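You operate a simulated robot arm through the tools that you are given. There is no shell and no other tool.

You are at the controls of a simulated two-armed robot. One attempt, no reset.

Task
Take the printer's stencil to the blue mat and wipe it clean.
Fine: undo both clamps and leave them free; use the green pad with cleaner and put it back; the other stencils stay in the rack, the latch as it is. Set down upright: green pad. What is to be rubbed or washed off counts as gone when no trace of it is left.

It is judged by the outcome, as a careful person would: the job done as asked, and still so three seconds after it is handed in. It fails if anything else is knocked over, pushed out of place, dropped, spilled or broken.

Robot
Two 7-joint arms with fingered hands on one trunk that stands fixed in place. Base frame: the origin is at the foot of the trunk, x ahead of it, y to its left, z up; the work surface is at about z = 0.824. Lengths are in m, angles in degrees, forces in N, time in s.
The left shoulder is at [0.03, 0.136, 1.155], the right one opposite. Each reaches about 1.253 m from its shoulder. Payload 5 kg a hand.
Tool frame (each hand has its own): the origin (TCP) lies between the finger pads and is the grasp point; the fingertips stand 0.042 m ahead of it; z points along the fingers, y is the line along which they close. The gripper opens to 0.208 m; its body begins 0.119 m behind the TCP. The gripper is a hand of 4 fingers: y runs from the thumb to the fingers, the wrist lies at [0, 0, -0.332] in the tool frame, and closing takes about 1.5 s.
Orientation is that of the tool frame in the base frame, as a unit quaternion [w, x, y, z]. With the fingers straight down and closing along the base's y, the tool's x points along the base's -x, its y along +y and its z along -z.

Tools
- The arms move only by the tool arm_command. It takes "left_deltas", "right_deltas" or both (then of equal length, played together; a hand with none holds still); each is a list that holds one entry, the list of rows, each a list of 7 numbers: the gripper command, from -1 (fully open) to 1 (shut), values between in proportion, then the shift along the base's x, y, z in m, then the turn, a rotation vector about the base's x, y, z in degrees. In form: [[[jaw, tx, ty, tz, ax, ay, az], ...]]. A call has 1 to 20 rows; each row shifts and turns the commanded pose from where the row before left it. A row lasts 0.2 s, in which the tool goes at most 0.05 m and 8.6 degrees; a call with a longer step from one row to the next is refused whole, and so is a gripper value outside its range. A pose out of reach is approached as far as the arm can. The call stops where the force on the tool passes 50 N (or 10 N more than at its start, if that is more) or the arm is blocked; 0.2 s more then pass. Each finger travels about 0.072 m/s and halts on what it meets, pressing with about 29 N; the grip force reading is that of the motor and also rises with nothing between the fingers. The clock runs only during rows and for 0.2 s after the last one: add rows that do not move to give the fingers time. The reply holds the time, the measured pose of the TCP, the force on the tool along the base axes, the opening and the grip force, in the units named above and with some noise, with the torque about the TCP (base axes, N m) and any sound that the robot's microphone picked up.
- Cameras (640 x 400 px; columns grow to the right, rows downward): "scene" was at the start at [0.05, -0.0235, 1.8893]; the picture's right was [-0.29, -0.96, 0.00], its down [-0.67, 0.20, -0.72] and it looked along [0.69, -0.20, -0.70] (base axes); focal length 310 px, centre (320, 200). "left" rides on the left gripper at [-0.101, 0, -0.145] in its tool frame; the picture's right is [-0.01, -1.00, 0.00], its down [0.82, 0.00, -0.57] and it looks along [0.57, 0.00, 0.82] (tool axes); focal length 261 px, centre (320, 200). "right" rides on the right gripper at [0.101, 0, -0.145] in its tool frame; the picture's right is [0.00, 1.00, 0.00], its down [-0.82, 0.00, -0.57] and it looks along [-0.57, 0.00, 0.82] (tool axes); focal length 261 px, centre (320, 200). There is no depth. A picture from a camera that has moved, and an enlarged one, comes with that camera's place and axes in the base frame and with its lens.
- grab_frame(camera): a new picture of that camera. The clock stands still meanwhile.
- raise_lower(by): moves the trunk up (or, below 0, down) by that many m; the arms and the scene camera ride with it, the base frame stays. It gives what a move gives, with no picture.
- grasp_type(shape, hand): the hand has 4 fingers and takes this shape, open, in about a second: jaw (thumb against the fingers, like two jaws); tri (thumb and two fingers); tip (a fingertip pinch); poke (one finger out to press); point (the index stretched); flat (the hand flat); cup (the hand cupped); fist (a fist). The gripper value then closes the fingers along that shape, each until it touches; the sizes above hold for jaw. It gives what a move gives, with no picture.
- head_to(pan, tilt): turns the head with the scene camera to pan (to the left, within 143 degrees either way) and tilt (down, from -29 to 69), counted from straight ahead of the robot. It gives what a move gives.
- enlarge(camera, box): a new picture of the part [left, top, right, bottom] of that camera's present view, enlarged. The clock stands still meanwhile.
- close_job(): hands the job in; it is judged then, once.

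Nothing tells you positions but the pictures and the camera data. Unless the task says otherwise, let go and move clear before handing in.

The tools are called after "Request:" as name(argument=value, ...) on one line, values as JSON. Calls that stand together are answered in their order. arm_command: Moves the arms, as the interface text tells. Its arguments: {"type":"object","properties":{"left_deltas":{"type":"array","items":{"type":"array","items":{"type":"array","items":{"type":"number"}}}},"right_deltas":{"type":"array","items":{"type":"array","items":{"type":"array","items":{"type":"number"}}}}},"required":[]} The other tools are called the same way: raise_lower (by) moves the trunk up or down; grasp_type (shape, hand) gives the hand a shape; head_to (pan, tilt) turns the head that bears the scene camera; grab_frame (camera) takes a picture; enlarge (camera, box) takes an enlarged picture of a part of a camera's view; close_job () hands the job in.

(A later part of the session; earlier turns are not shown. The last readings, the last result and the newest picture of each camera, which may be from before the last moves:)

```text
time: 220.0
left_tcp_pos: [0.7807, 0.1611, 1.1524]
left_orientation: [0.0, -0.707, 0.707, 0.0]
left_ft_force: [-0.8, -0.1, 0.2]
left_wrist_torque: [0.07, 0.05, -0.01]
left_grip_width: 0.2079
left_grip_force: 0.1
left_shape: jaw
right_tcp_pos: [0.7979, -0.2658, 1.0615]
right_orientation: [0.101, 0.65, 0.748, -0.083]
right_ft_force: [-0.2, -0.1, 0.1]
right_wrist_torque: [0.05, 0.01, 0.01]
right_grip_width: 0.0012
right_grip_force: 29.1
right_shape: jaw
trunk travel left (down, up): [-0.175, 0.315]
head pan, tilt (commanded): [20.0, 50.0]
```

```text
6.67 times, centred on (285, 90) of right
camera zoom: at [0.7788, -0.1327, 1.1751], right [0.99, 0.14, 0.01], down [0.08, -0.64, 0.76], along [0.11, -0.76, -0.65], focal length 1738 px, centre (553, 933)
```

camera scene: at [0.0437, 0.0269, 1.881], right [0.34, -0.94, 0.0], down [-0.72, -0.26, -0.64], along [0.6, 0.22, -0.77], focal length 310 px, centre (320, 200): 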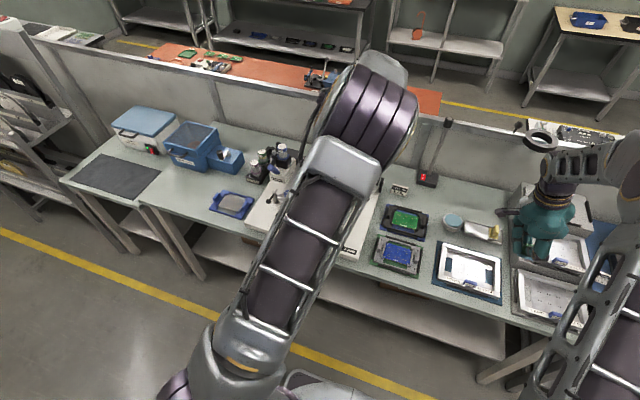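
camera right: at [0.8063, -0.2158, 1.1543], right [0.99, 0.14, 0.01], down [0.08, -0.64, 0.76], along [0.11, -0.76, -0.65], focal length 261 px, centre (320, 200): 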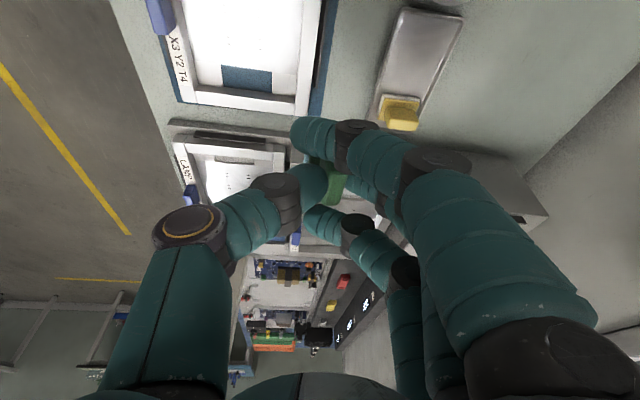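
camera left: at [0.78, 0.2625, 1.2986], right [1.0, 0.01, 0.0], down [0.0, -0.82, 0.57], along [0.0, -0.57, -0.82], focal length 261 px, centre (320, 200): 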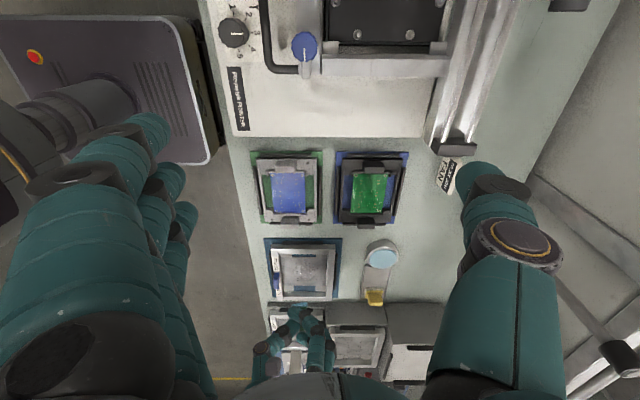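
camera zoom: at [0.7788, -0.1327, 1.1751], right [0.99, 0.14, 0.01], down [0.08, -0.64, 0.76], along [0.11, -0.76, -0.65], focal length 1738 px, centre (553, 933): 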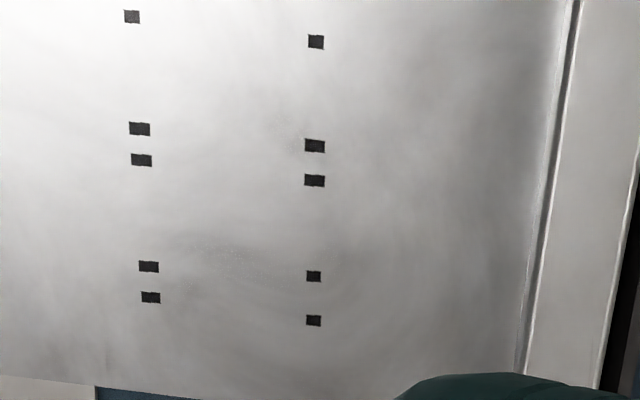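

These specks sit only where the smear was densest, so they are real residue; the pad probably needs fresh cleaner. I turn the hand back and re-wet the pad at the dish.

Request:
arm_command(right_deltas=[[[1, 0, 0, 0, 0, 0, 8.2], [1, 0, 0, 0, 0, 0, 8.2], [1, 0, 0, 0, 0, 0, 8.2], [1, 0, 0, 0, 0, 0, 8.2], [1, 0, 0, 0, 0, 0, 8.2], [1, 0, 0, 0, 0, 0, 8.2], [1, 0, 0, 0, 0, 0, 8.2], [1, 0, 0, 0, 0, 0, 8.2], [1, 0, 0, 0, 0, 0, 8.2], [1, 0, 0, 0, 0, 0, 8.2], [1, 0, 0, 0, 0, 0, 8], [1, 0.02, 0.01, -0.01, 0, 0, 0], [1, 0.03, 0.01, -0.02, 0, 0, 0], [1, 0.03, 0.01, -0.03, 0, 0, 0], [1, 0.03, 0.01, -0.03, 0, 0, 0], [1, 0.0175, 0.001, -0.01, 0, 0, 0], [1, 0, 0, 0, 0, 0, 0]]])

Request:
enlarge(camera="left", box=[340, 210, 440, 310])

Request:
enlarge(camera="scene", box=[440, 190, 520, 250])

```text
time: 223.6
left_tcp_pos: [0.7805, 0.163, 1.1533]
left_orientation: [0.001, 0.707, -0.707, 0.0]
left_ft_force: [0.2, -0.4, -0.4]
left_wrist_torque: [-0.03, 0.04, 0.03]
left_grip_width: 0.2078
left_grip_force: 0.1
left_shape: jaw
right_tcp_pos: [0.9248, -0.2234, 0.9601]
right_orientation: [0.129, -0.07, 0.989, 0.01]
right_ft_force: [0.0, 0.4, 0.1]
right_wrist_torque: [0.0, 0.0, 0.0]
right_grip_width: 0.0014
right_grip_force: 28.9
right_shape: jaw
trunk travel left (down, up): [-0.175, 0.315]
head pan, tilt (commanded): [20.0, 50.0]
```

```text
4.00 times, centred on (390, 260) of left
camera zoom: at [0.78, 0.263, 1.2985], right [1.0, 0.01, 0.0], down [0.01, -0.82, 0.57], along [0.0, -0.57, -0.82], focal length 1043 px, centre (40, -40)
```

zoom: 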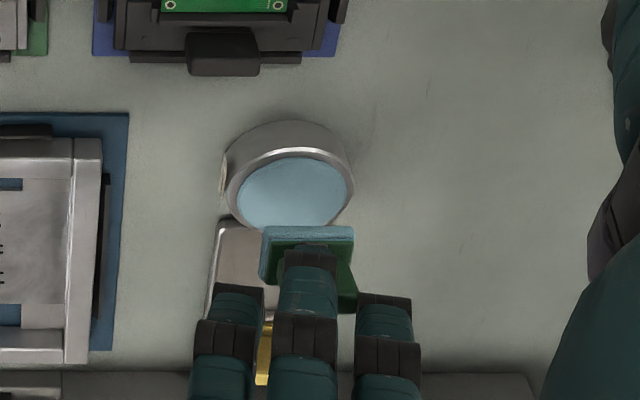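

```text
6.67 times, centred on (480, 220) of scene
camera zoom: at [0.0436, 0.0264, 1.8811], right [0.34, -0.94, 0.0], down [-0.72, -0.26, -0.64], along [0.6, 0.22, -0.77], focal length 2069 px, centre (-747, 67)
```

zoom: 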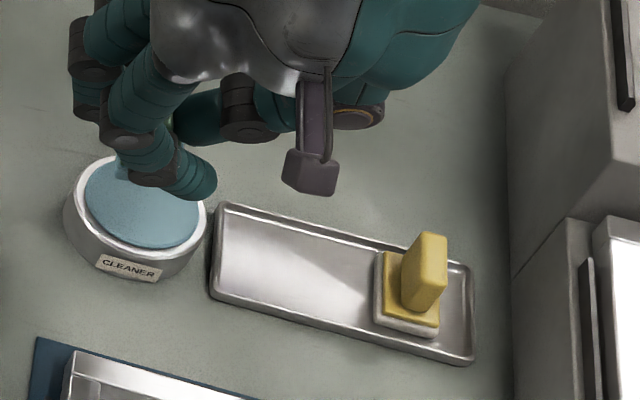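

Request:
arm_command(right_deltas=[[[1, 0.004, -0.004, -0.015, 0, 0, 0], [1, 0, 0, -0.015, 0, 0, 0], [1, 0, 0, -0.01, 0, 0, 0], [1, 0, 0, -0.005, 0, 0, 0], [1, 0, 0, 0, 0, 0, 0]]])

```text
time: 224.8
left_tcp_pos: [0.7816, 0.1616, 1.1527]
left_orientation: [-0.001, 0.708, -0.706, 0.0]
left_ft_force: [0.2, -0.7, -0.6]
left_wrist_torque: [0.04, 0.02, 0.01]
left_grip_width: 0.2077
left_grip_force: 0.1
left_shape: jaw
right_tcp_pos: [0.9301, -0.2293, 0.9151]
right_orientation: [0.128, -0.07, 0.989, 0.012]
right_ft_force: [-0.5, 0.4, 0.0]
right_wrist_torque: [0.01, 0.05, -0.01]
right_grip_width: 0.0018
right_grip_force: 29.3
right_shape: jaw
trunk travel left (down, up): [-0.175, 0.315]
head pan, tilt (commanded): [20.0, 50.0]
```

Request:
arm_command(right_deltas=[[[1, 0, 0, -0.003, 0, 0, 0], [1, 0, 0, -0.002, 0, 0, 0], [1, 0, 0, -0.002, 0, 0, 0], [1, 0, 0, 0, 0, 0, 0], [1, 0, 0, 0, 0, 0, 0]]])

Request:
enlarge(camera="left", box=[340, 210, 440, 310])

```text
time: 226.0
left_tcp_pos: [0.7815, 0.1613, 1.1535]
left_orientation: [0.0, 0.708, -0.706, 0.0]
left_ft_force: [0.3, 0.7, 0.4]
left_wrist_torque: [0.02, -0.04, 0.03]
left_grip_width: 0.208
left_grip_force: 0.0
left_shape: jaw
right_tcp_pos: [0.93, -0.2291, 0.9106]
right_orientation: [0.13, -0.069, 0.989, 0.011]
right_ft_force: [2.3, -1.4, 11.2]
right_wrist_torque: [0.24, -0.26, -0.05]
right_grip_width: 0.0015
right_grip_force: 28.6
right_shape: jaw
trunk travel left (down, up): [-0.175, 0.315]
head pan, tilt (commanded): [20.0, 50.0]
```

```text
4.00 times, centred on (390, 260) of left
camera zoom: at [0.7796, 0.2628, 1.2989], right [1.0, 0.01, 0.0], down [0.0, -0.82, 0.57], along [0.0, -0.57, -0.82], focal length 1043 px, centre (40, -40)
```

zoom: 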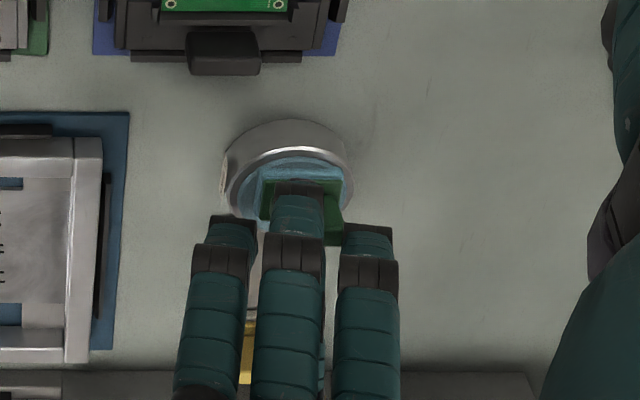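

Re-wetted. I lift off, return over the mat and turn the hand again for wiping.

Request:
arm_command(right_deltas=[[[1, 0, 0, 0.008, 0, 0, 0], [1, 0, 0, 0.03, 0, 0, 0], [1, -0.01, 0, 0.03, 0, 0, 0], [1, -0.03, -0.008, 0.02, 0, 0, 0], [1, -0.035, -0.012, 0, 0, 0, 0], [1, -0.035, -0.012, 0, 0, 0, 0], [1, -0.035, -0.012, 0, 0, 0, 0], [1, -0.03, -0.01, 0, 0, 0, 0], [1, 0, 0, 0, 0, 0, -8.2], [1, 0, 0, 0, 0, 0, -8.2], [1, 0, 0, 0, 0, 0, -8.2], [1, 0, 0, 0, 0, 0, -8.2], [1, 0, 0, 0, 0, 0, -8.2], [1, 0, 0, 0, 0, 0, -8.2], [1, 0, 0, 0, 0, 0, -8.2], [1, 0, 0, 0, 0, 0, -8.2], [1, 0, 0, 0, 0, 0, -8.2], [1, 0, 0, 0, 0, 0, -8.2], [1, 0, 0, 0, 0, 0, -8], [1, 0, 0, 0, 0, 0, 0]]])

Request:
enlarge(camera="left", box=[250, 230, 350, 340])

Request:
enlarge(camera="scene", box=[435, 210, 535, 310])

```text
time: 230.2
left_tcp_pos: [0.7798, 0.1614, 1.1525]
left_orientation: [0.0, 0.708, -0.706, 0.001]
left_ft_force: [0.2, -0.5, -0.8]
left_wrist_torque: [0.01, -0.02, 0.01]
left_grip_width: 0.2078
left_grip_force: 0.0
left_shape: jaw
right_tcp_pos: [0.7556, -0.2835, 0.9972]
right_orientation: [0.1, 0.651, 0.748, -0.083]
right_ft_force: [-0.2, 0.2, -0.2]
right_wrist_torque: [0.03, 0.0, 0.03]
right_grip_width: 0.0013
right_grip_force: 28.7
right_shape: jaw
trunk travel left (down, up): [-0.175, 0.315]
head pan, tilt (commanded): [20.0, 50.0]
```

```text
3.64 times, centred on (300, 285) of left
camera zoom: at [0.78, 0.2625, 1.2986], right [1.0, 0.01, 0.0], down [0.0, -0.82, 0.57], along [0.0, -0.57, -0.82], focal length 948 px, centre (393, -109)
```

zoom: 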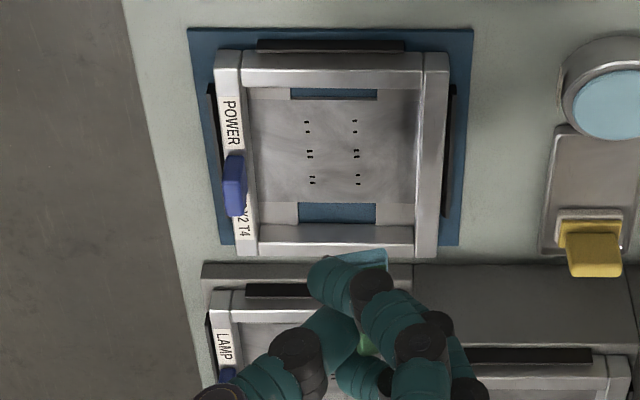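

```text
4.00 times, centred on (485, 260) of scene
camera zoom: at [0.0435, 0.0259, 1.8811], right [0.34, -0.94, 0.0], down [-0.72, -0.26, -0.64], along [0.6, 0.22, -0.77], focal length 1241 px, centre (-340, -40)
```

zoom: 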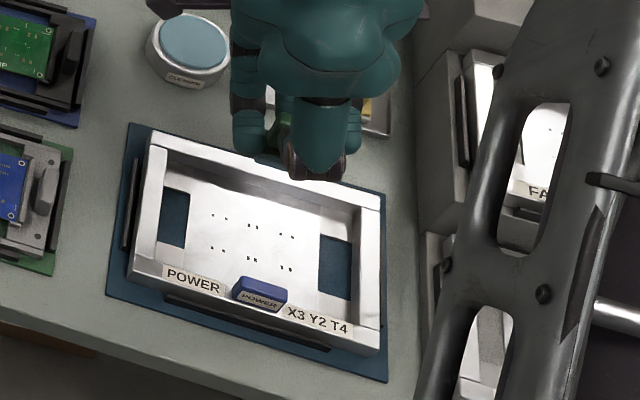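

Request:
arm_command(right_deltas=[[[1, -0.005, -0.008, -0.035, 0, 0, 0], [1, -0.005, -0.008, -0.035, 0, 0, 0], [1, 0, 0, -0.026, 0, 0, 0], [1, 0, 0, -0.005, 0, 0, 0], [1, 0, 0, -0.004, 0, 0, 0], [1, 0, 0, -0.002, 0, 0, 0], [1, 0, 0, 0, 0, 0, 0]]])

```text
time: 231.8
left_tcp_pos: [0.7814, 0.1615, 1.153]
left_orientation: [0.0, 0.708, -0.706, -0.001]
left_ft_force: [-0.6, -1.0, -0.5]
left_wrist_torque: [0.0, 0.04, 0.04]
left_grip_width: 0.2079
left_grip_force: 0.2
left_shape: jaw
right_tcp_pos: [0.7467, -0.2991, 0.8913]
right_orientation: [0.1, 0.65, 0.749, -0.083]
right_ft_force: [-1.1, 0.0, 3.6]
right_wrist_torque: [-0.08, -0.03, -0.02]
right_grip_width: 0.0018
right_grip_force: 29.2
right_shape: jaw
trunk travel left (down, up): [-0.175, 0.315]
head pan, tilt (commanded): [20.0, 50.0]
```

Request:
arm_command(right_deltas=[[[1, 0.013, 0, -0.0015, 0, 0, 0], [1, 0.012, 0, 0, 0, 0, 0], [1, 0, 0.01, 0, 0, 0, 0], [1, -0.016, 0, 0, 0, 0, 0], [1, -0.016, 0, 0, 0, 0, 0], [1, -0.016, 0, 0, 0, 0, 0], [1, 0, -0.01, -0.0005, 0, 0, 0], [1, 0.016, 0, 0, 0, 0, 0], [1, 0.016, 0, 0, 0, 0, 0], [1, 0.016, 0, 0, 0, 0, 0], [1, 0, -0.01, 0, 0, 0, 0], [1, -0.016, 0, 0, 0, 0, 0], [1, -0.016, 0, 0, 0, 0, 0], [1, -0.016, 0, 0, 0, 0, 0], [1, 0, -0.01, -0.0005, 0, 0, 0], [1, 0.016, 0, 0, 0, 0, 0], [1, 0.016, 0, 0, 0, 0, 0], [1, 0.016, 0, 0, 0, 0, 0], [1, 0, 0, 0, 0, 0, 0]]])

Request:
arm_command(right_deltas=[[[1, 0, -0.01, -0.0005, 0, 0, 0], [1, -0.016, 0, 0, 0, 0, 0], [1, -0.016, 0, 0, 0, 0, 0], [1, -0.016, 0, 0, 0, 0, 0], [1, 0, 0.018, 0, 0, 0, 0], [1, 0, 0.018, 0, 0, 0, 0], [1, 0, 0.018, 0, 0, 0, 0], [1, 0.01, 0, 0, 0, 0, 0], [1, 0, -0.018, 0, 0, 0, 0], [1, 0, -0.018, 0, 0, 0, 0], [1, 0, -0.018, 0, 0, 0, 0], [1, 0.01, 0, -0.0005, 0, 0, 0], [1, 0, 0.018, 0, 0, 0, 0], [1, 0, 0.018, 0, 0, 0, 0], [1, 0, 0.018, 0, 0, 0, 0], [1, 0.01, 0, 0, 0, 0, 0], [1, 0, -0.018, 0, 0, 0, 0], [1, 0, -0.018, 0, 0, 0, 0], [1, 0, -0.018, 0, 0, 0, 0], [1, 0, 0, 0, 0, 0, 0]]])

```text
time: 235.8
left_tcp_pos: [0.7804, 0.1615, 1.1533]
left_orientation: [0.0, 0.708, -0.706, 0.001]
left_ft_force: [-0.1, -0.2, -0.1]
left_wrist_torque: [0.01, 0.01, 0.0]
left_grip_width: 0.2076
left_grip_force: 0.0
left_shape: jaw
right_tcp_pos: [0.7707, -0.3188, 0.8889]
right_orientation: [0.1, 0.65, 0.748, -0.082]
right_ft_force: [-4.3, -0.8, 13.9]
right_wrist_torque: [-0.12, -0.19, -0.02]
right_grip_width: 0.0021
right_grip_force: 28.7
right_shape: jaw
trunk travel left (down, up): [-0.175, 0.315]
head pan, tilt (commanded): [20.0, 50.0]
```

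```text
time: 240.0
left_tcp_pos: [0.7797, 0.1621, 1.1535]
left_orientation: [0.0, 0.708, -0.707, 0.0]
left_ft_force: [-0.5, 0.1, -0.3]
left_wrist_torque: [-0.02, 0.0, 0.02]
left_grip_width: 0.2077
left_grip_force: 0.1
left_shape: jaw
right_tcp_pos: [0.7528, -0.3283, 0.8882]
right_orientation: [0.099, 0.65, 0.749, -0.082]
right_ft_force: [1.1, 5.0, 16.0]
right_wrist_torque: [0.0, -0.43, 0.14]
right_grip_width: 0.0022
right_grip_force: 29.0
right_shape: jaw
trunk travel left (down, up): [-0.175, 0.315]
head pan, tilt (commanded): [20.0, 50.0]
```

Now I lift to the inspection viewpoint and check again.

Request:
arm_command(right_deltas=[[[1, 0, 0, 0.008, 0, 0, 0], [1, 0, 0, 0.03, 0, 0, 0], [1, 0.009, -0.005, 0.04, 0, 0, 0], [1, 0.009, -0.006, 0.04, 0, 0, 0], [1, 0.007, -0.006, 0.036, 0, 0, 0], [1, 0, 0, 0, 0, 0, 0]]])

Request:
enlarge(camera="right", box=[260, 10, 330, 70])

Request:
enlarge(camera="scene", box=[455, 252, 485, 276])

Request:
enlarge(camera="left", box=[280, 250, 325, 290])

```text
time: 241.4
left_tcp_pos: [0.7807, 0.1624, 1.1523]
left_orientation: [0.001, 0.707, -0.707, 0.0]
left_ft_force: [0.8, 0.5, -0.8]
left_wrist_torque: [-0.01, 0.03, -0.02]
left_grip_width: 0.2078
left_grip_force: 0.1
left_shape: jaw
right_tcp_pos: [0.78, -0.345, 1.0421]
right_orientation: [0.099, 0.651, 0.748, -0.084]
right_ft_force: [-0.1, 0.1, -0.9]
right_wrist_torque: [0.0, 0.01, -0.03]
right_grip_width: 0.0012
right_grip_force: 29.0
right_shape: jaw
trunk travel left (down, up): [-0.175, 0.315]
head pan, tilt (commanded): [20.0, 50.0]
```

```text
6.67 times, centred on (295, 40) of right
camera zoom: at [0.7593, -0.2114, 1.1548], right [0.99, 0.14, 0.01], down [0.08, -0.64, 0.76], along [0.11, -0.76, -0.65], focal length 1738 px, centre (487, 1267)
```

zoom: 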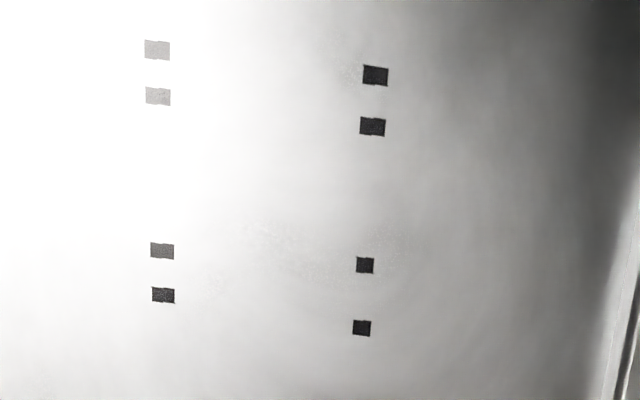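

```text
16.00 times, centred on (470, 264) of scene
camera zoom: at [0.0445, 0.0263, 1.8809], right [0.34, -0.94, 0.0], down [-0.72, -0.26, -0.64], along [0.6, 0.22, -0.77], focal length 4965 px, centre (-2080, -824)
```

zoom: 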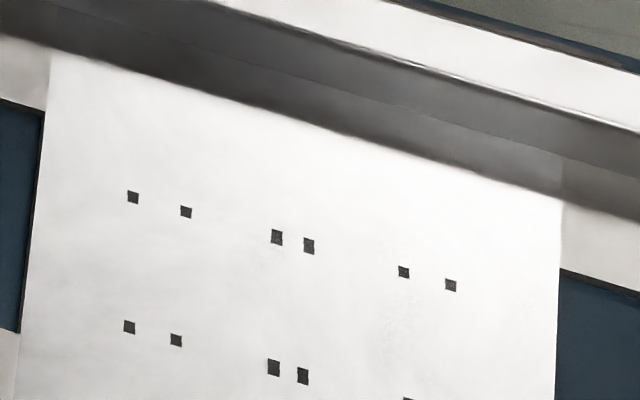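

```text
10.00 times, centred on (302, 270) of left
camera zoom: at [0.7807, 0.2628, 1.298], right [1.0, 0.01, 0.0], down [0.01, -0.82, 0.57], along [0.0, -0.57, -0.82], focal length 2606 px, centre (495, -500)
```

zoom: 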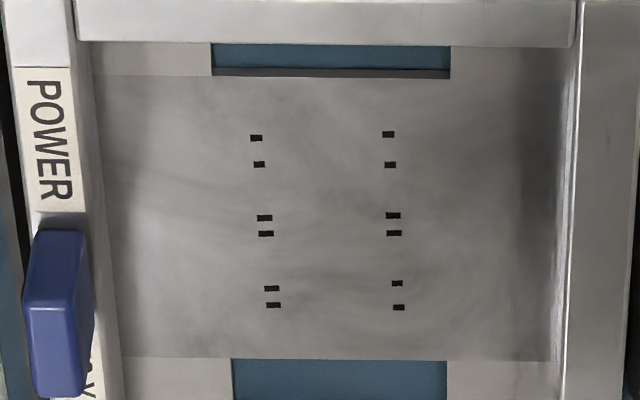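

The pattern is identical before and after re-wetting, which points to the foil's own surface texture. I check a clean stencil in the rack from above, without touching anything, for comparison.

Request:
arm_command(right_deltas=[[[1, 0, 0, 0.035, 0, 0, 0], [1, 0, 0, 0.035, 0, 0, 0], [1, 0, -0.04, 0, 0, 0, 0], [1, 0, -0.04, 0, 0, 0, 0], [1, 0, -0.04, 0, 0, 0, 0], [1, 0, -0.04, 0, 0, 0, 0], [1, 0, -0.04, 0, 0, 0, 0], [1, 0, -0.03, 0, 0, 0, 0], [1, 0, 0, 0, 0, 0, 0]]])

Request:
grab_frame(camera="right")

Request:
enlarge(camera="scene", box=[455, 252, 485, 276])

```text
time: 243.4
left_tcp_pos: [0.7799, 0.1621, 1.1524]
left_orientation: [0.0, 0.708, -0.706, 0.0]
left_ft_force: [-0.3, 0.7, -0.1]
left_wrist_torque: [-0.09, 0.03, -0.03]
left_grip_width: 0.2083
left_grip_force: 0.2
left_shape: jaw
right_tcp_pos: [0.7794, -0.5727, 1.1107]
right_orientation: [0.099, 0.649, 0.749, -0.083]
right_ft_force: [1.1, 1.1, 0.0]
right_wrist_torque: [-0.01, -0.01, -0.01]
right_grip_width: 0.0013
right_grip_force: 28.9
right_shape: jaw
trunk travel left (down, up): [-0.175, 0.315]
head pan, tilt (commanded): [20.0, 50.0]
```

```text
taken
camera right: at [0.7588, -0.4404, 1.2239], right [0.99, 0.14, 0.01], down [0.08, -0.64, 0.76], along [0.11, -0.76, -0.65], focal length 261 px, centre (320, 200)
```

right: 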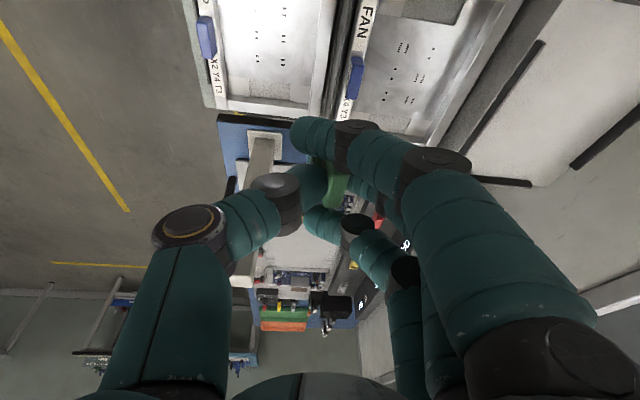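

```text
16.00 times, centred on (470, 264) of scene
camera zoom: at [0.0438, 0.027, 1.881], right [0.34, -0.94, 0.0], down [-0.72, -0.26, -0.64], along [0.6, 0.22, -0.77], focal length 4965 px, centre (-2080, -824)
```

zoom: 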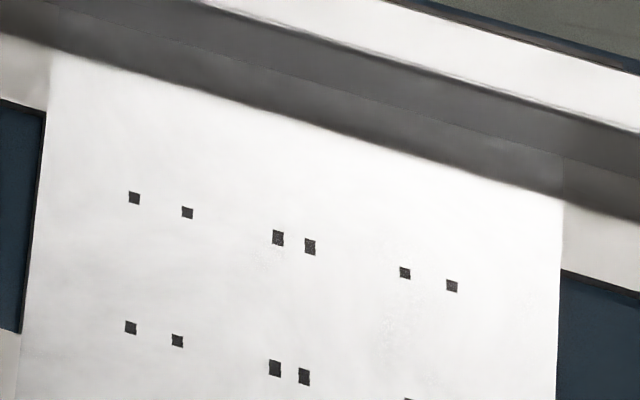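

Request:
enlarge(camera="right", box=[215, 0, 335, 90])

Request:
enlarge(camera="right", box=[240, 20, 310, 80])

Request:
enlarge(camera="right", box=[370, 20, 460, 110])

Request:
enlarge(camera="scene", box=[530, 220, 590, 270])

```text
4.44 times, centred on (275, 45) of right
camera zoom: at [0.7588, -0.4404, 1.2239], right [0.99, 0.14, 0.01], down [0.08, -0.64, 0.76], along [0.11, -0.76, -0.65], focal length 1158 px, centre (520, 889)
```

zoom: 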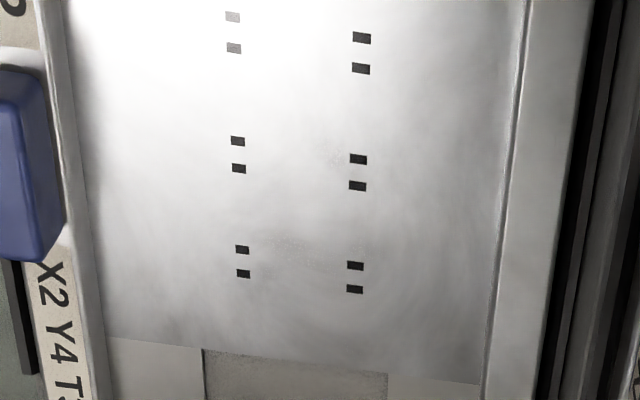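

```text
6.67 times, centred on (275, 50) of right
camera zoom: at [0.7588, -0.4404, 1.2239], right [0.99, 0.14, 0.01], down [0.08, -0.64, 0.76], along [0.11, -0.76, -0.65], focal length 1738 px, centre (620, 1200)
```

zoom: 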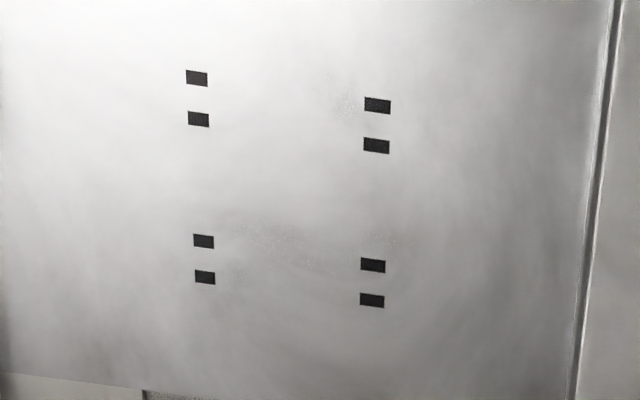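

```text
4.44 times, centred on (415, 65) of right
camera zoom: at [0.7588, -0.4404, 1.2239], right [0.99, 0.14, 0.01], down [0.08, -0.64, 0.76], along [0.11, -0.76, -0.65], focal length 1158 px, centre (-102, 800)
```

zoom: 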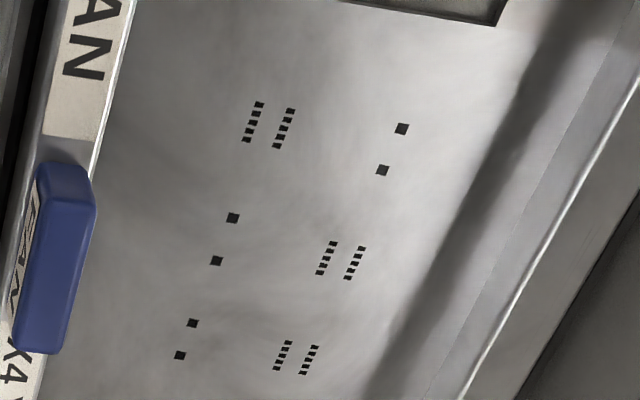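

```text
8.00 times, centred on (560, 245) of scene
camera zoom: at [0.0438, 0.027, 1.881], right [0.34, -0.94, 0.0], down [-0.72, -0.26, -0.64], along [0.6, 0.22, -0.77], focal length 2483 px, centre (-1600, -160)
```

zoom: 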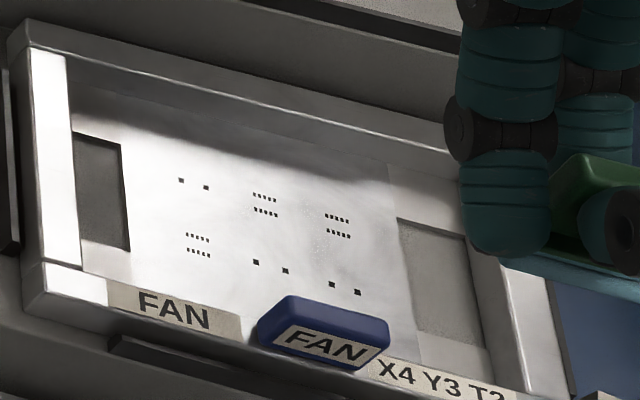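

The clean LAMP stencil in the rack shows exactly the same faint pattern in the same places, so it is the foil's texture and the POWER stencil is clean. Now I take the pad back toward its tray.

Request:
arm_command(right_deltas=[[[1, 0, 0.04, 0, 0, 0, 0], [1, 0, 0.045, 0, 0, 0, 0], [1, 0, 0.045, 0, 0, 0, 0], [1, 0, 0.045, 0, 0, 0, 0], [1, 0, 0.045, 0, 0, 0, 0], [1, 0, 0.035, 0, 0, 0, 0], [1, 0, 0, 0, 0, 0, 8.2], [1, 0, 0, 0, 0, 0, 8.2], [1, 0, 0, 0, 0, 0, 8.2], [1, 0, 0, 0, 0, 0, 8.2], [1, 0, 0, 0, 0, 0, 8.2], [1, 0, 0, 0, 0, 0, 8.2], [1, 0, 0, 0, 0, 0, 8.2], [1, 0, 0, 0, 0, 0, 8.2], [1, 0, 0, 0, 0, 0, 8.2], [1, 0, 0, 0, 0, 0, 8.2], [1, 0, 0, 0, 0, 0, 8], [1, 0, 0, 0, 0, 0, 0]]])

Request:
arm_command(right_deltas=[[[1, 0.03, 0, -0.02, 0, 0, 0], [1, 0.03, 0, -0.03, 0, 0, 0], [1, 0.03, 0, -0.03, 0, 0, 0], [1, 0.03, 0, -0.03, 0, 0, 0], [1, 0.024, 0, -0.02, 0, 0, 0], [1, 0, 0, -0.02, 0, 0, 0], [1, 0, 0, 0, 0, 0, 0]]])

Request:
enlarge(camera="left", box=[340, 210, 440, 310])

Request:
grab_frame(camera="right")

Request:
enlarge(camera="scene", box=[450, 190, 540, 260])

```text
time: 247.2
left_tcp_pos: [0.7817, 0.1622, 1.1515]
left_orientation: [0.0, 0.708, -0.707, 0.0]
left_ft_force: [-0.3, 0.6, 0.6]
left_wrist_torque: [-0.02, -0.01, -0.01]
left_grip_width: 0.2076
left_grip_force: 0.1
left_shape: jaw
right_tcp_pos: [0.7784, -0.3193, 1.1115]
right_orientation: [0.129, -0.07, 0.989, 0.012]
right_ft_force: [-0.5, 0.7, 0.6]
right_wrist_torque: [-0.02, -0.02, -0.02]
right_grip_width: 0.0015
right_grip_force: 29.1
right_shape: jaw
trunk travel left (down, up): [-0.175, 0.315]
head pan, tilt (commanded): [20.0, 50.0]
```

```text
time: 248.8
left_tcp_pos: [0.7809, 0.1624, 1.1527]
left_orientation: [-0.001, 0.707, -0.707, 0.0]
left_ft_force: [-0.3, 0.6, 0.7]
left_wrist_torque: [0.0, 0.0, -0.01]
left_grip_width: 0.2081
left_grip_force: 0.0
left_shape: jaw
right_tcp_pos: [0.9227, -0.3207, 0.9605]
right_orientation: [0.128, -0.07, 0.989, 0.011]
right_ft_force: [0.2, -0.6, -0.1]
right_wrist_torque: [-0.04, -0.04, -0.02]
right_grip_width: 0.0013
right_grip_force: 28.8
right_shape: jaw
trunk travel left (down, up): [-0.175, 0.315]
head pan, tilt (commanded): [20.0, 50.0]
```

```text
4.00 times, centred on (390, 260) of left
camera zoom: at [0.78, 0.2631, 1.2986], right [1.0, 0.01, 0.0], down [0.01, -0.82, 0.57], along [0.0, -0.57, -0.82], focal length 1043 px, centre (40, -40)
```

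zoom: 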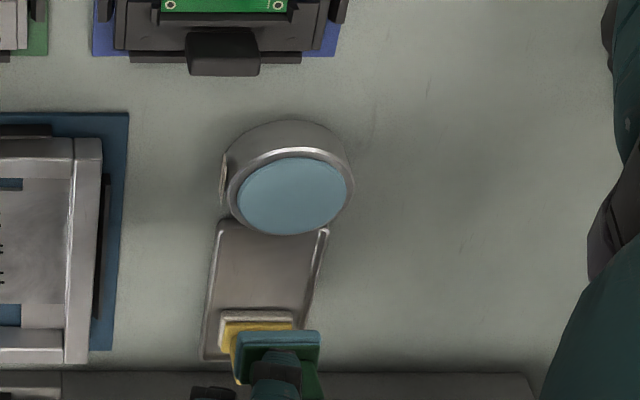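

```text
taken
camera right: at [0.7885, -0.3404, 1.0732], right [-0.14, 0.99, 0.01], down [0.64, 0.08, 0.76], along [0.76, 0.11, -0.65], focal length 261 px, centre (320, 200)
```

right: 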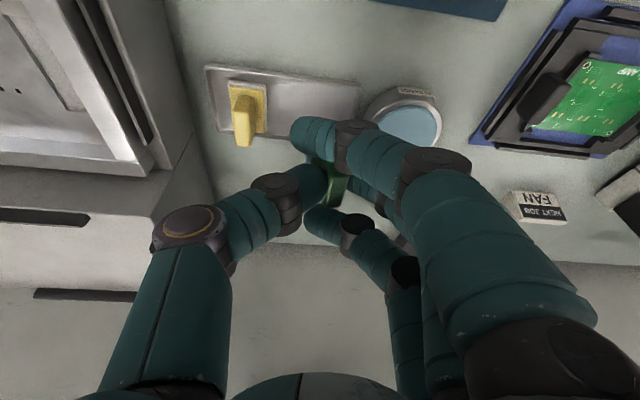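

```text
5.71 times, centred on (495, 225) of scene
camera zoom: at [0.0435, 0.0264, 1.8811], right [0.34, -0.94, 0.0], down [-0.72, -0.26, -0.64], along [0.6, 0.22, -0.77], focal length 1773 px, centre (-680, 57)
```

zoom: 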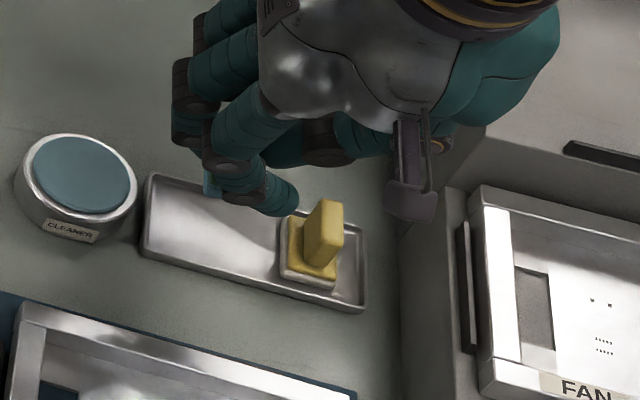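

Request:
arm_command(right_deltas=[[[1, 0.004, -0.004, -0.02, 0, 0, 0], [1, 0.004, -0.003, -0.02, 0, 0, 0], [1, 0, 0, -0.012, 0, 0, 0], [1, 0, 0, 0, 0, 0, 0]]])

Request:
enlarge(camera="left", box=[350, 250, 430, 320])

Request:
enlarge(camera="scene", box=[460, 190, 530, 250])

Request:
enlarge(camera="right", box=[200, 40, 420, 240])

```text
time: 249.8
left_tcp_pos: [0.7801, 0.1616, 1.1525]
left_orientation: [0.001, 0.708, -0.707, -0.001]
left_ft_force: [0.4, 0.1, -0.3]
left_wrist_torque: [-0.01, -0.02, 0.0]
left_grip_width: 0.2078
left_grip_force: 0.0
left_shape: jaw
right_tcp_pos: [0.929, -0.3288, 0.9081]
right_orientation: [0.129, -0.069, 0.989, 0.011]
right_ft_force: [0.6, -0.4, -0.2]
right_wrist_torque: [-0.01, 0.05, -0.01]
right_grip_width: 0.0016
right_grip_force: 29.2
right_shape: jaw
trunk travel left (down, up): [-0.175, 0.315]
head pan, tilt (commanded): [20.0, 50.0]
```

```text
5.71 times, centred on (390, 285) of left
camera zoom: at [0.78, 0.2628, 1.2985], right [1.0, 0.01, 0.0], down [0.0, -0.82, 0.57], along [0.0, -0.57, -0.82], focal length 1489 px, centre (-80, -286)
```

zoom: 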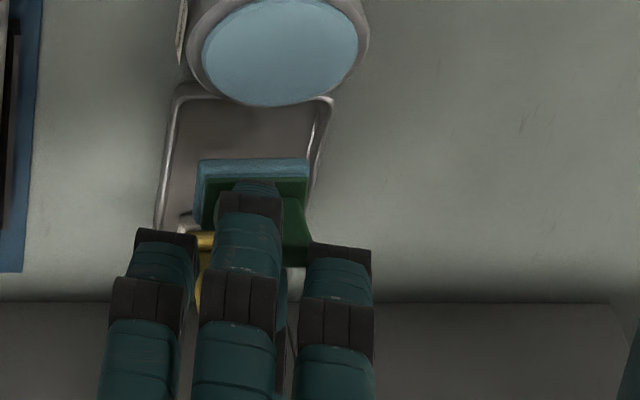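

```text
6.67 times, centred on (495, 220) of scene
camera zoom: at [0.0436, 0.0263, 1.8811], right [0.34, -0.94, 0.0], down [-0.72, -0.26, -0.64], along [0.6, 0.22, -0.77], focal length 2069 px, centre (-847, 67)
```

zoom: 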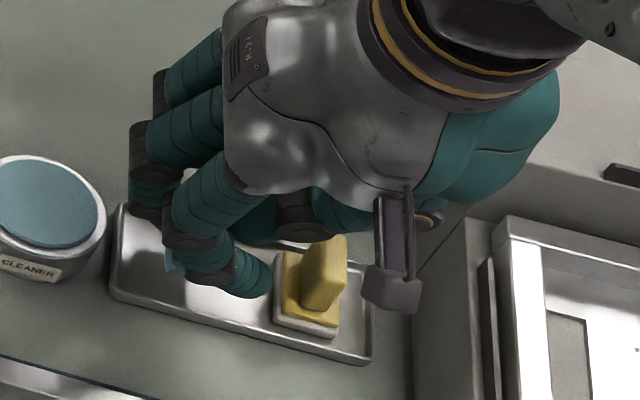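

```text
2.00 times, centred on (310, 140) of right
camera zoom: at [0.7955, -0.3483, 1.0214], right [-0.14, 0.99, 0.01], down [0.64, 0.08, 0.76], along [0.76, 0.11, -0.65], focal length 521 px, centre (340, 320)
```

zoom: 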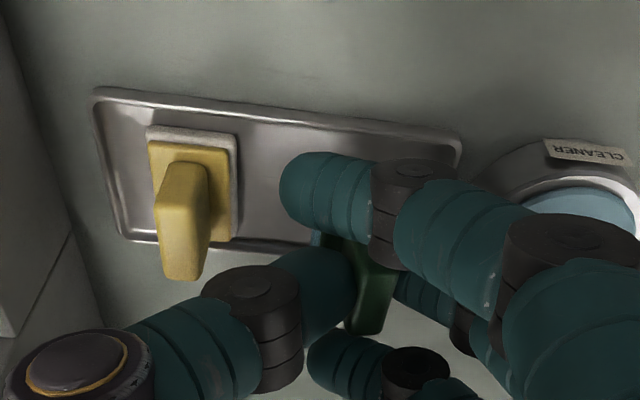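

The pad is centred over its place in the tray (about (0.935, −0.322)) and level. I lower it slowly.

Request:
arm_command(right_deltas=[[[1, 0, 0.001, -0.008, 0, 0, 0], [1, 0, 0, -0.006, 0, 0, 0], [1, 0, 0, -0.004, 0, 0, 0], [1, 0, 0, 0, 0, 0, 0]]])

Request:
enlarge(camera="left", box=[350, 250, 430, 320])

Request:
enlarge(camera="scene", box=[465, 200, 525, 245])

```text
time: 250.8
left_tcp_pos: [0.7818, 0.1614, 1.1535]
left_orientation: [0.0, 0.708, -0.706, 0.0]
left_ft_force: [-0.3, -0.3, 0.1]
left_wrist_torque: [0.02, -0.01, 0.01]
left_grip_width: 0.2076
left_grip_force: 0.1
left_shape: jaw
right_tcp_pos: [0.9297, -0.3271, 0.8915]
right_orientation: [0.13, -0.07, 0.989, 0.012]
right_ft_force: [0.5, -0.1, -0.1]
right_wrist_torque: [-0.03, 0.03, 0.03]
right_grip_width: 0.0012
right_grip_force: 28.9
right_shape: jaw
trunk travel left (down, up): [-0.175, 0.315]
head pan, tilt (commanded): [20.0, 50.0]
```

```text
5.71 times, centred on (390, 285) of left
camera zoom: at [0.7801, 0.2627, 1.2985], right [1.0, 0.01, 0.0], down [0.0, -0.82, 0.57], along [0.0, -0.57, -0.82], focal length 1489 px, centre (-80, -286)
```

zoom: 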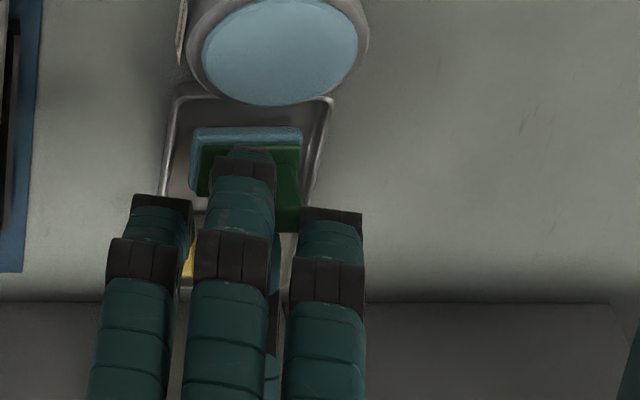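

```text
8.89 times, centred on (495, 222) of scene
camera zoom: at [0.0437, 0.0262, 1.881], right [0.34, -0.94, 0.0], down [-0.72, -0.26, -0.64], along [0.6, 0.22, -0.77], focal length 2758 px, centre (-1236, 0)
```

zoom: 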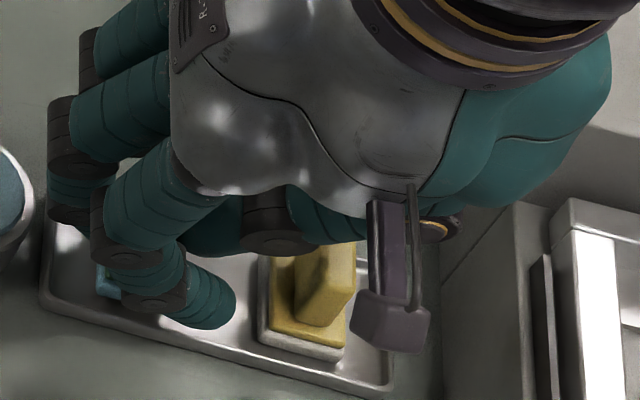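

Request:
arm_command(right_deltas=[[[1, 0, 0, -0.003, 0, 0, 0], [1, 0, 0, -0.0025, 0, 0, 0], [1, 0, 0, 0, 0, 0, 0]]])

```text
time: 251.6
left_tcp_pos: [0.7804, 0.1614, 1.1537]
left_orientation: [0.001, 0.708, -0.706, -0.001]
left_ft_force: [-0.2, 0.1, -0.2]
left_wrist_torque: [0.0, -0.04, 0.0]
left_grip_width: 0.2078
left_grip_force: 0.1
left_shape: jaw
right_tcp_pos: [0.9295, -0.3274, 0.8876]
right_orientation: [0.13, -0.069, 0.989, 0.011]
right_ft_force: [0.2, -1.9, 10.4]
right_wrist_torque: [0.1, -0.14, -0.01]
right_grip_width: 0.0014
right_grip_force: 27.9
right_shape: jaw
trunk travel left (down, up): [-0.175, 0.315]
head pan, tilt (commanded): [20.0, 50.0]
```

Contact at the tray floor (10 N). I ease off, open just enough to clear the handle, and check.

Request:
arm_command(right_deltas=[[[1, 0, 0, 0.001, 0, 0, 0], [0.7, 0, 0, 0, 0, 0, 0], [0.7, 0, 0, 0, 0, 0, 0], [0.7, 0, 0, 0, 0, 0, 0], [0.7, 0, 0, 0, 0, 0, 0]]])

Request:
enlarge(camera="right", box=[200, 40, 420, 240])

Request:
enlarge(camera="left", box=[350, 250, 430, 320])

```text
time: 252.8
left_tcp_pos: [0.7825, 0.1624, 1.1535]
left_orientation: [0.0, 0.708, -0.707, 0.0]
left_ft_force: [0.5, 0.8, 0.7]
left_wrist_torque: [0.0, -0.01, 0.01]
left_grip_width: 0.2078
left_grip_force: 0.0
left_shape: jaw
right_tcp_pos: [0.9294, -0.328, 0.8865]
right_orientation: [0.13, -0.07, 0.989, 0.012]
right_ft_force: [0.6, -0.2, -0.5]
right_wrist_torque: [0.01, 0.0, -0.01]
right_grip_width: 0.0306
right_grip_force: 0.1
right_shape: jaw
trunk travel left (down, up): [-0.175, 0.315]
head pan, tilt (commanded): [20.0, 50.0]
```

```text
2.00 times, centred on (310, 140) of right
camera zoom: at [0.7953, -0.3462, 0.9994], right [-0.14, 0.99, 0.01], down [0.64, 0.08, 0.76], along [0.76, 0.11, -0.65], focal length 521 px, centre (340, 320)
```

zoom: 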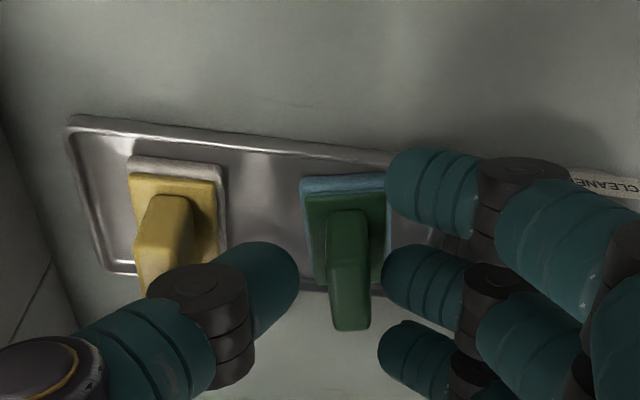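

```text
5.71 times, centred on (390, 285) of left
camera zoom: at [0.7801, 0.2627, 1.2985], right [1.0, 0.01, 0.0], down [0.0, -0.82, 0.57], along [0.0, -0.57, -0.82], focal length 1489 px, centre (-80, -286)
```

zoom: 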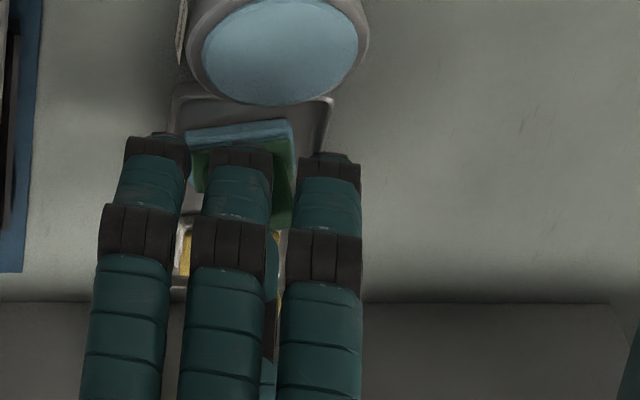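

The pad stands upright in its tray. I rise straight up and check it stays put.

Request:
arm_command(right_deltas=[[[0.7, 0, 0, 0.01, 0, 0, 0], [0.7, 0, 0, 0.02, 0, 0, 0], [0.7, 0, 0, 0.03, 0, 0, 0], [0.7, 0, 0, 0.04, 0, 0, 0], [0.7, 0, 0, 0.04, 0, 0, 0], [0.7, 0, 0, 0, 0, 0, 0]]])

Request:
grab_frame(camera="right")

Request:
enlarge(camera="right", box=[220, 50, 440, 190])

Request:
enlarge(camera="left", box=[350, 240, 430, 310])

```text
time: 254.2
left_tcp_pos: [0.7813, 0.1607, 1.1529]
left_orientation: [0.001, 0.708, -0.707, 0.0]
left_ft_force: [1.5, -0.4, -0.4]
left_wrist_torque: [0.03, 0.03, 0.01]
left_grip_width: 0.2079
left_grip_force: 0.1
left_shape: jaw
right_tcp_pos: [0.9281, -0.3268, 1.0256]
right_orientation: [0.128, -0.07, 0.989, 0.011]
right_ft_force: [0.9, 0.1, 0.2]
right_wrist_torque: [0.01, 0.02, 0.0]
right_grip_width: 0.0306
right_grip_force: 0.0
right_shape: jaw
trunk travel left (down, up): [-0.175, 0.315]
head pan, tilt (commanded): [20.0, 50.0]
```

```text
taken
camera right: at [0.795, -0.3465, 1.1386], right [-0.14, 0.99, 0.01], down [0.64, 0.08, 0.76], along [0.75, 0.11, -0.65], focal length 261 px, centre (320, 200)
```

right: 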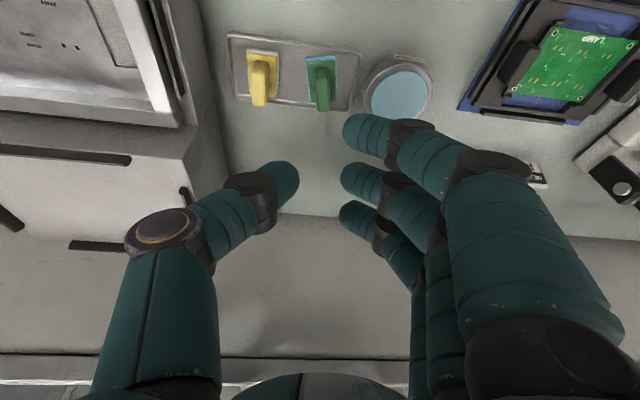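

```text
2.86 times, centred on (330, 120) of right
camera zoom: at [0.795, -0.3465, 1.1386], right [-0.14, 0.99, 0.01], down [0.64, 0.08, 0.76], along [0.75, 0.11, -0.65], focal length 745 px, centre (291, 429)
```

zoom: 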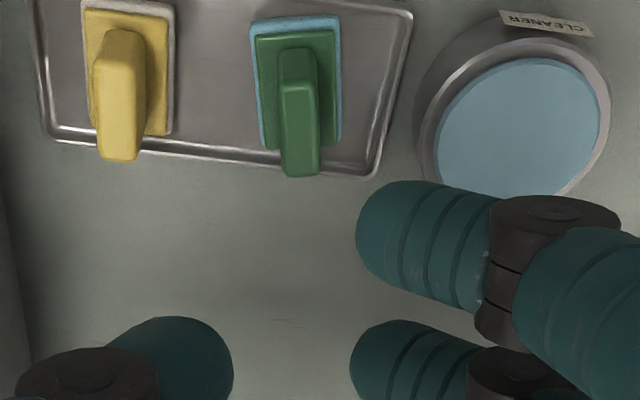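

```text
5.71 times, centred on (390, 275) of left
camera zoom: at [0.7811, 0.2623, 1.2978], right [1.0, 0.01, 0.0], down [0.01, -0.82, 0.57], along [0.0, -0.57, -0.82], focal length 1489 px, centre (-80, -229)
```

zoom: 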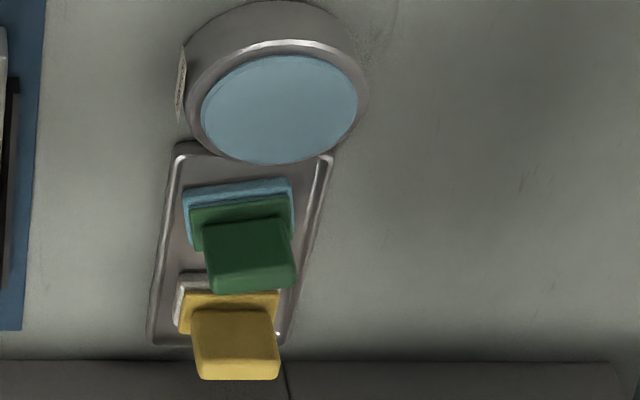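

The pad is back in its tray, upright. I withdraw both arms well clear for a final inspection.

Request:
arm_command(right_deltas=[[[0.5, -0.01, 0, 0.03, 0, 0, 0], [0.3, -0.03, 0, 0.03, 0, 5, 0], [0, -0.035, -0.005, 0.02, 0, 5, 0], [-0.5, -0.04, -0.005, 0.02, 0, 5, 0], [-0.5, -0.04, -0.01, 0.02, 0, 0, -4], [-0.5, -0.04, -0.015, 0.015, 0, 0, -4], [-0.5, -0.04, -0.02, 0.015, 0, 0, 0], [-0.5, -0.04, -0.025, 0.01, 0, 0, 0], [-0.5, -0.04, -0.025, 0, 0, 0, 0], [-0.5, -0.04, -0.025, 0, 0, 0, 0], [-0.5, -0.04, -0.025, 0, 0, 0, 0], [-0.5, 0, 0, 0, 0, 0, 0]]], left_deltas=[[[-0.5, 0, 0, 0.02, 0, 0, 0], [-0.5, -0.02, 0.01, 0.02, 0, 0, -8], [-0.5, -0.03, 0.02, 0.01, 0, 0, -8], [-0.5, -0.03, 0.025, 0.01, 0, 0, -8], [-0.5, -0.03, 0.03, 0.01, 0, 0, -8], [-0.5, -0.03, 0.03, 0.01, 0, 0, -8], [-0.5, -0.03, 0.035, 0.01, 0, 0, -8], [-0.5, -0.03, 0.035, 0.01, 0, 0, -8], [-0.5, -0.03, 0.035, 0, 0, 0, -8], [-0.5, -0.03, 0.035, 0, 0, 0, -8], [-0.5, -0.03, 0.035, 0, 0, 0, -8], [-0.5, -0.03, 0.035, 0, 0, 0, -8]]])

Request:
grab_frame(camera="scene")

```text
time: 256.8
left_tcp_pos: [0.4602, 0.4873, 1.2533]
left_orientation: [0.0, -0.015, 1.0, -0.001]
left_ft_force: [0.5, 1.1, 0.1]
left_wrist_torque: [-0.09, 0.03, -0.03]
left_grip_width: 0.1563
left_grip_force: 0.1
left_shape: jaw
right_tcp_pos: [0.5345, -0.478, 1.1861]
right_orientation: [-0.001, 0.002, 1.0, 0.019]
right_ft_force: [0.1, 0.1, 0.2]
right_wrist_torque: [-0.08, 0.02, 0.01]
right_grip_width: 0.1555
right_grip_force: 0.1
right_shape: jaw
trunk travel left (down, up): [-0.175, 0.315]
head pan, tilt (commanded): [20.0, 50.0]
```

```text
taken
camera scene: at [0.0439, 0.0284, 1.881], right [0.34, -0.94, 0.0], down [-0.72, -0.26, -0.64], along [0.6, 0.22, -0.77], focal length 310 px, centre (320, 200)
```

scene: 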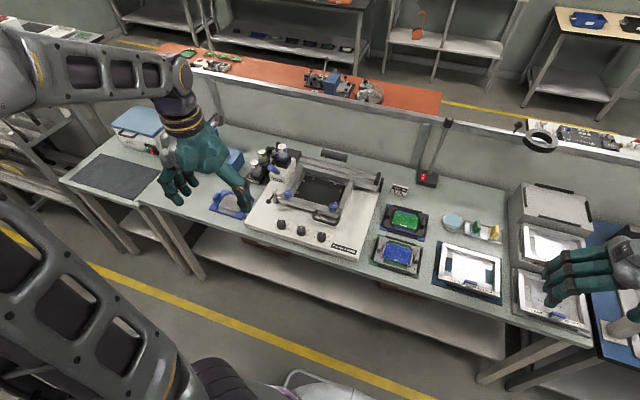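

Request:
enlarge(camera="scene", box=[240, 140, 400, 260])

Request:
enlarge(camera="scene", box=[425, 200, 515, 310])

Request:
enlarge(camera="scene", box=[500, 170, 620, 340])

Request:
grab_frame(camera="right")

```text
3.33 times, centred on (320, 200) of scene
camera zoom: at [0.0439, 0.0284, 1.881], right [0.34, -0.94, 0.0], down [-0.72, -0.26, -0.64], along [0.6, 0.22, -0.77], focal length 1034 px, centre (320, 200)
```

zoom: 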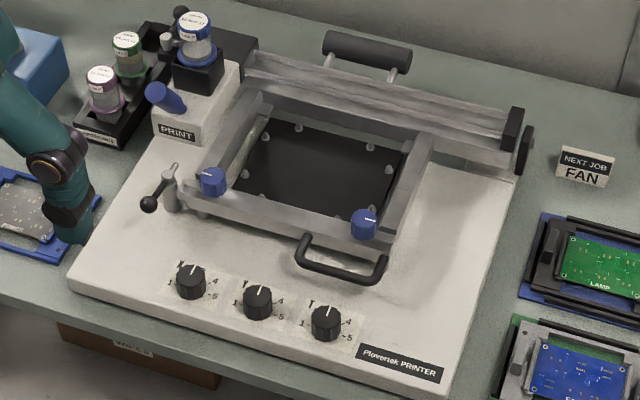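

```text
3.64 times, centred on (470, 255) of scene
camera zoom: at [0.0439, 0.0284, 1.881], right [0.34, -0.94, 0.0], down [-0.72, -0.26, -0.64], along [0.6, 0.22, -0.77], focal length 1128 px, centre (-226, 0)
```

zoom: 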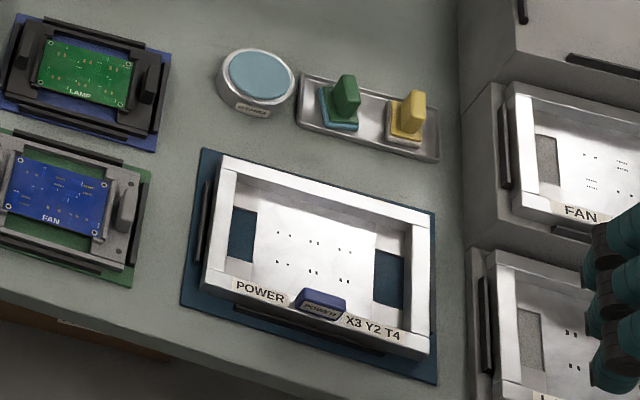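

```text
2.35 times, centred on (560, 255) of scene
camera zoom: at [0.0439, 0.0284, 1.881], right [0.34, -0.94, 0.0], down [-0.72, -0.26, -0.64], along [0.6, 0.22, -0.77], focal length 730 px, centre (-245, 71)
```

zoom: 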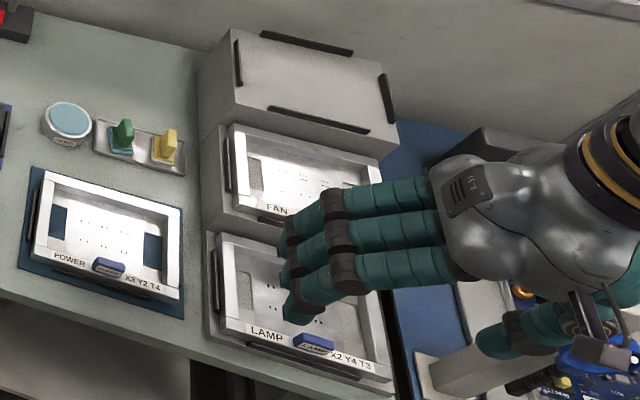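

```text
taken
camera right: at [0.4328, -0.4853, 1.3293], right [0.01, 1.0, 0.04], down [0.82, -0.03, 0.57], along [0.57, 0.03, -0.82], focal length 261 px, centre (320, 200)
```

right: 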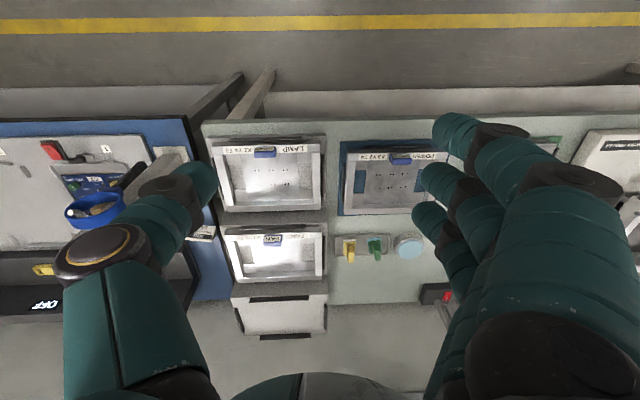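

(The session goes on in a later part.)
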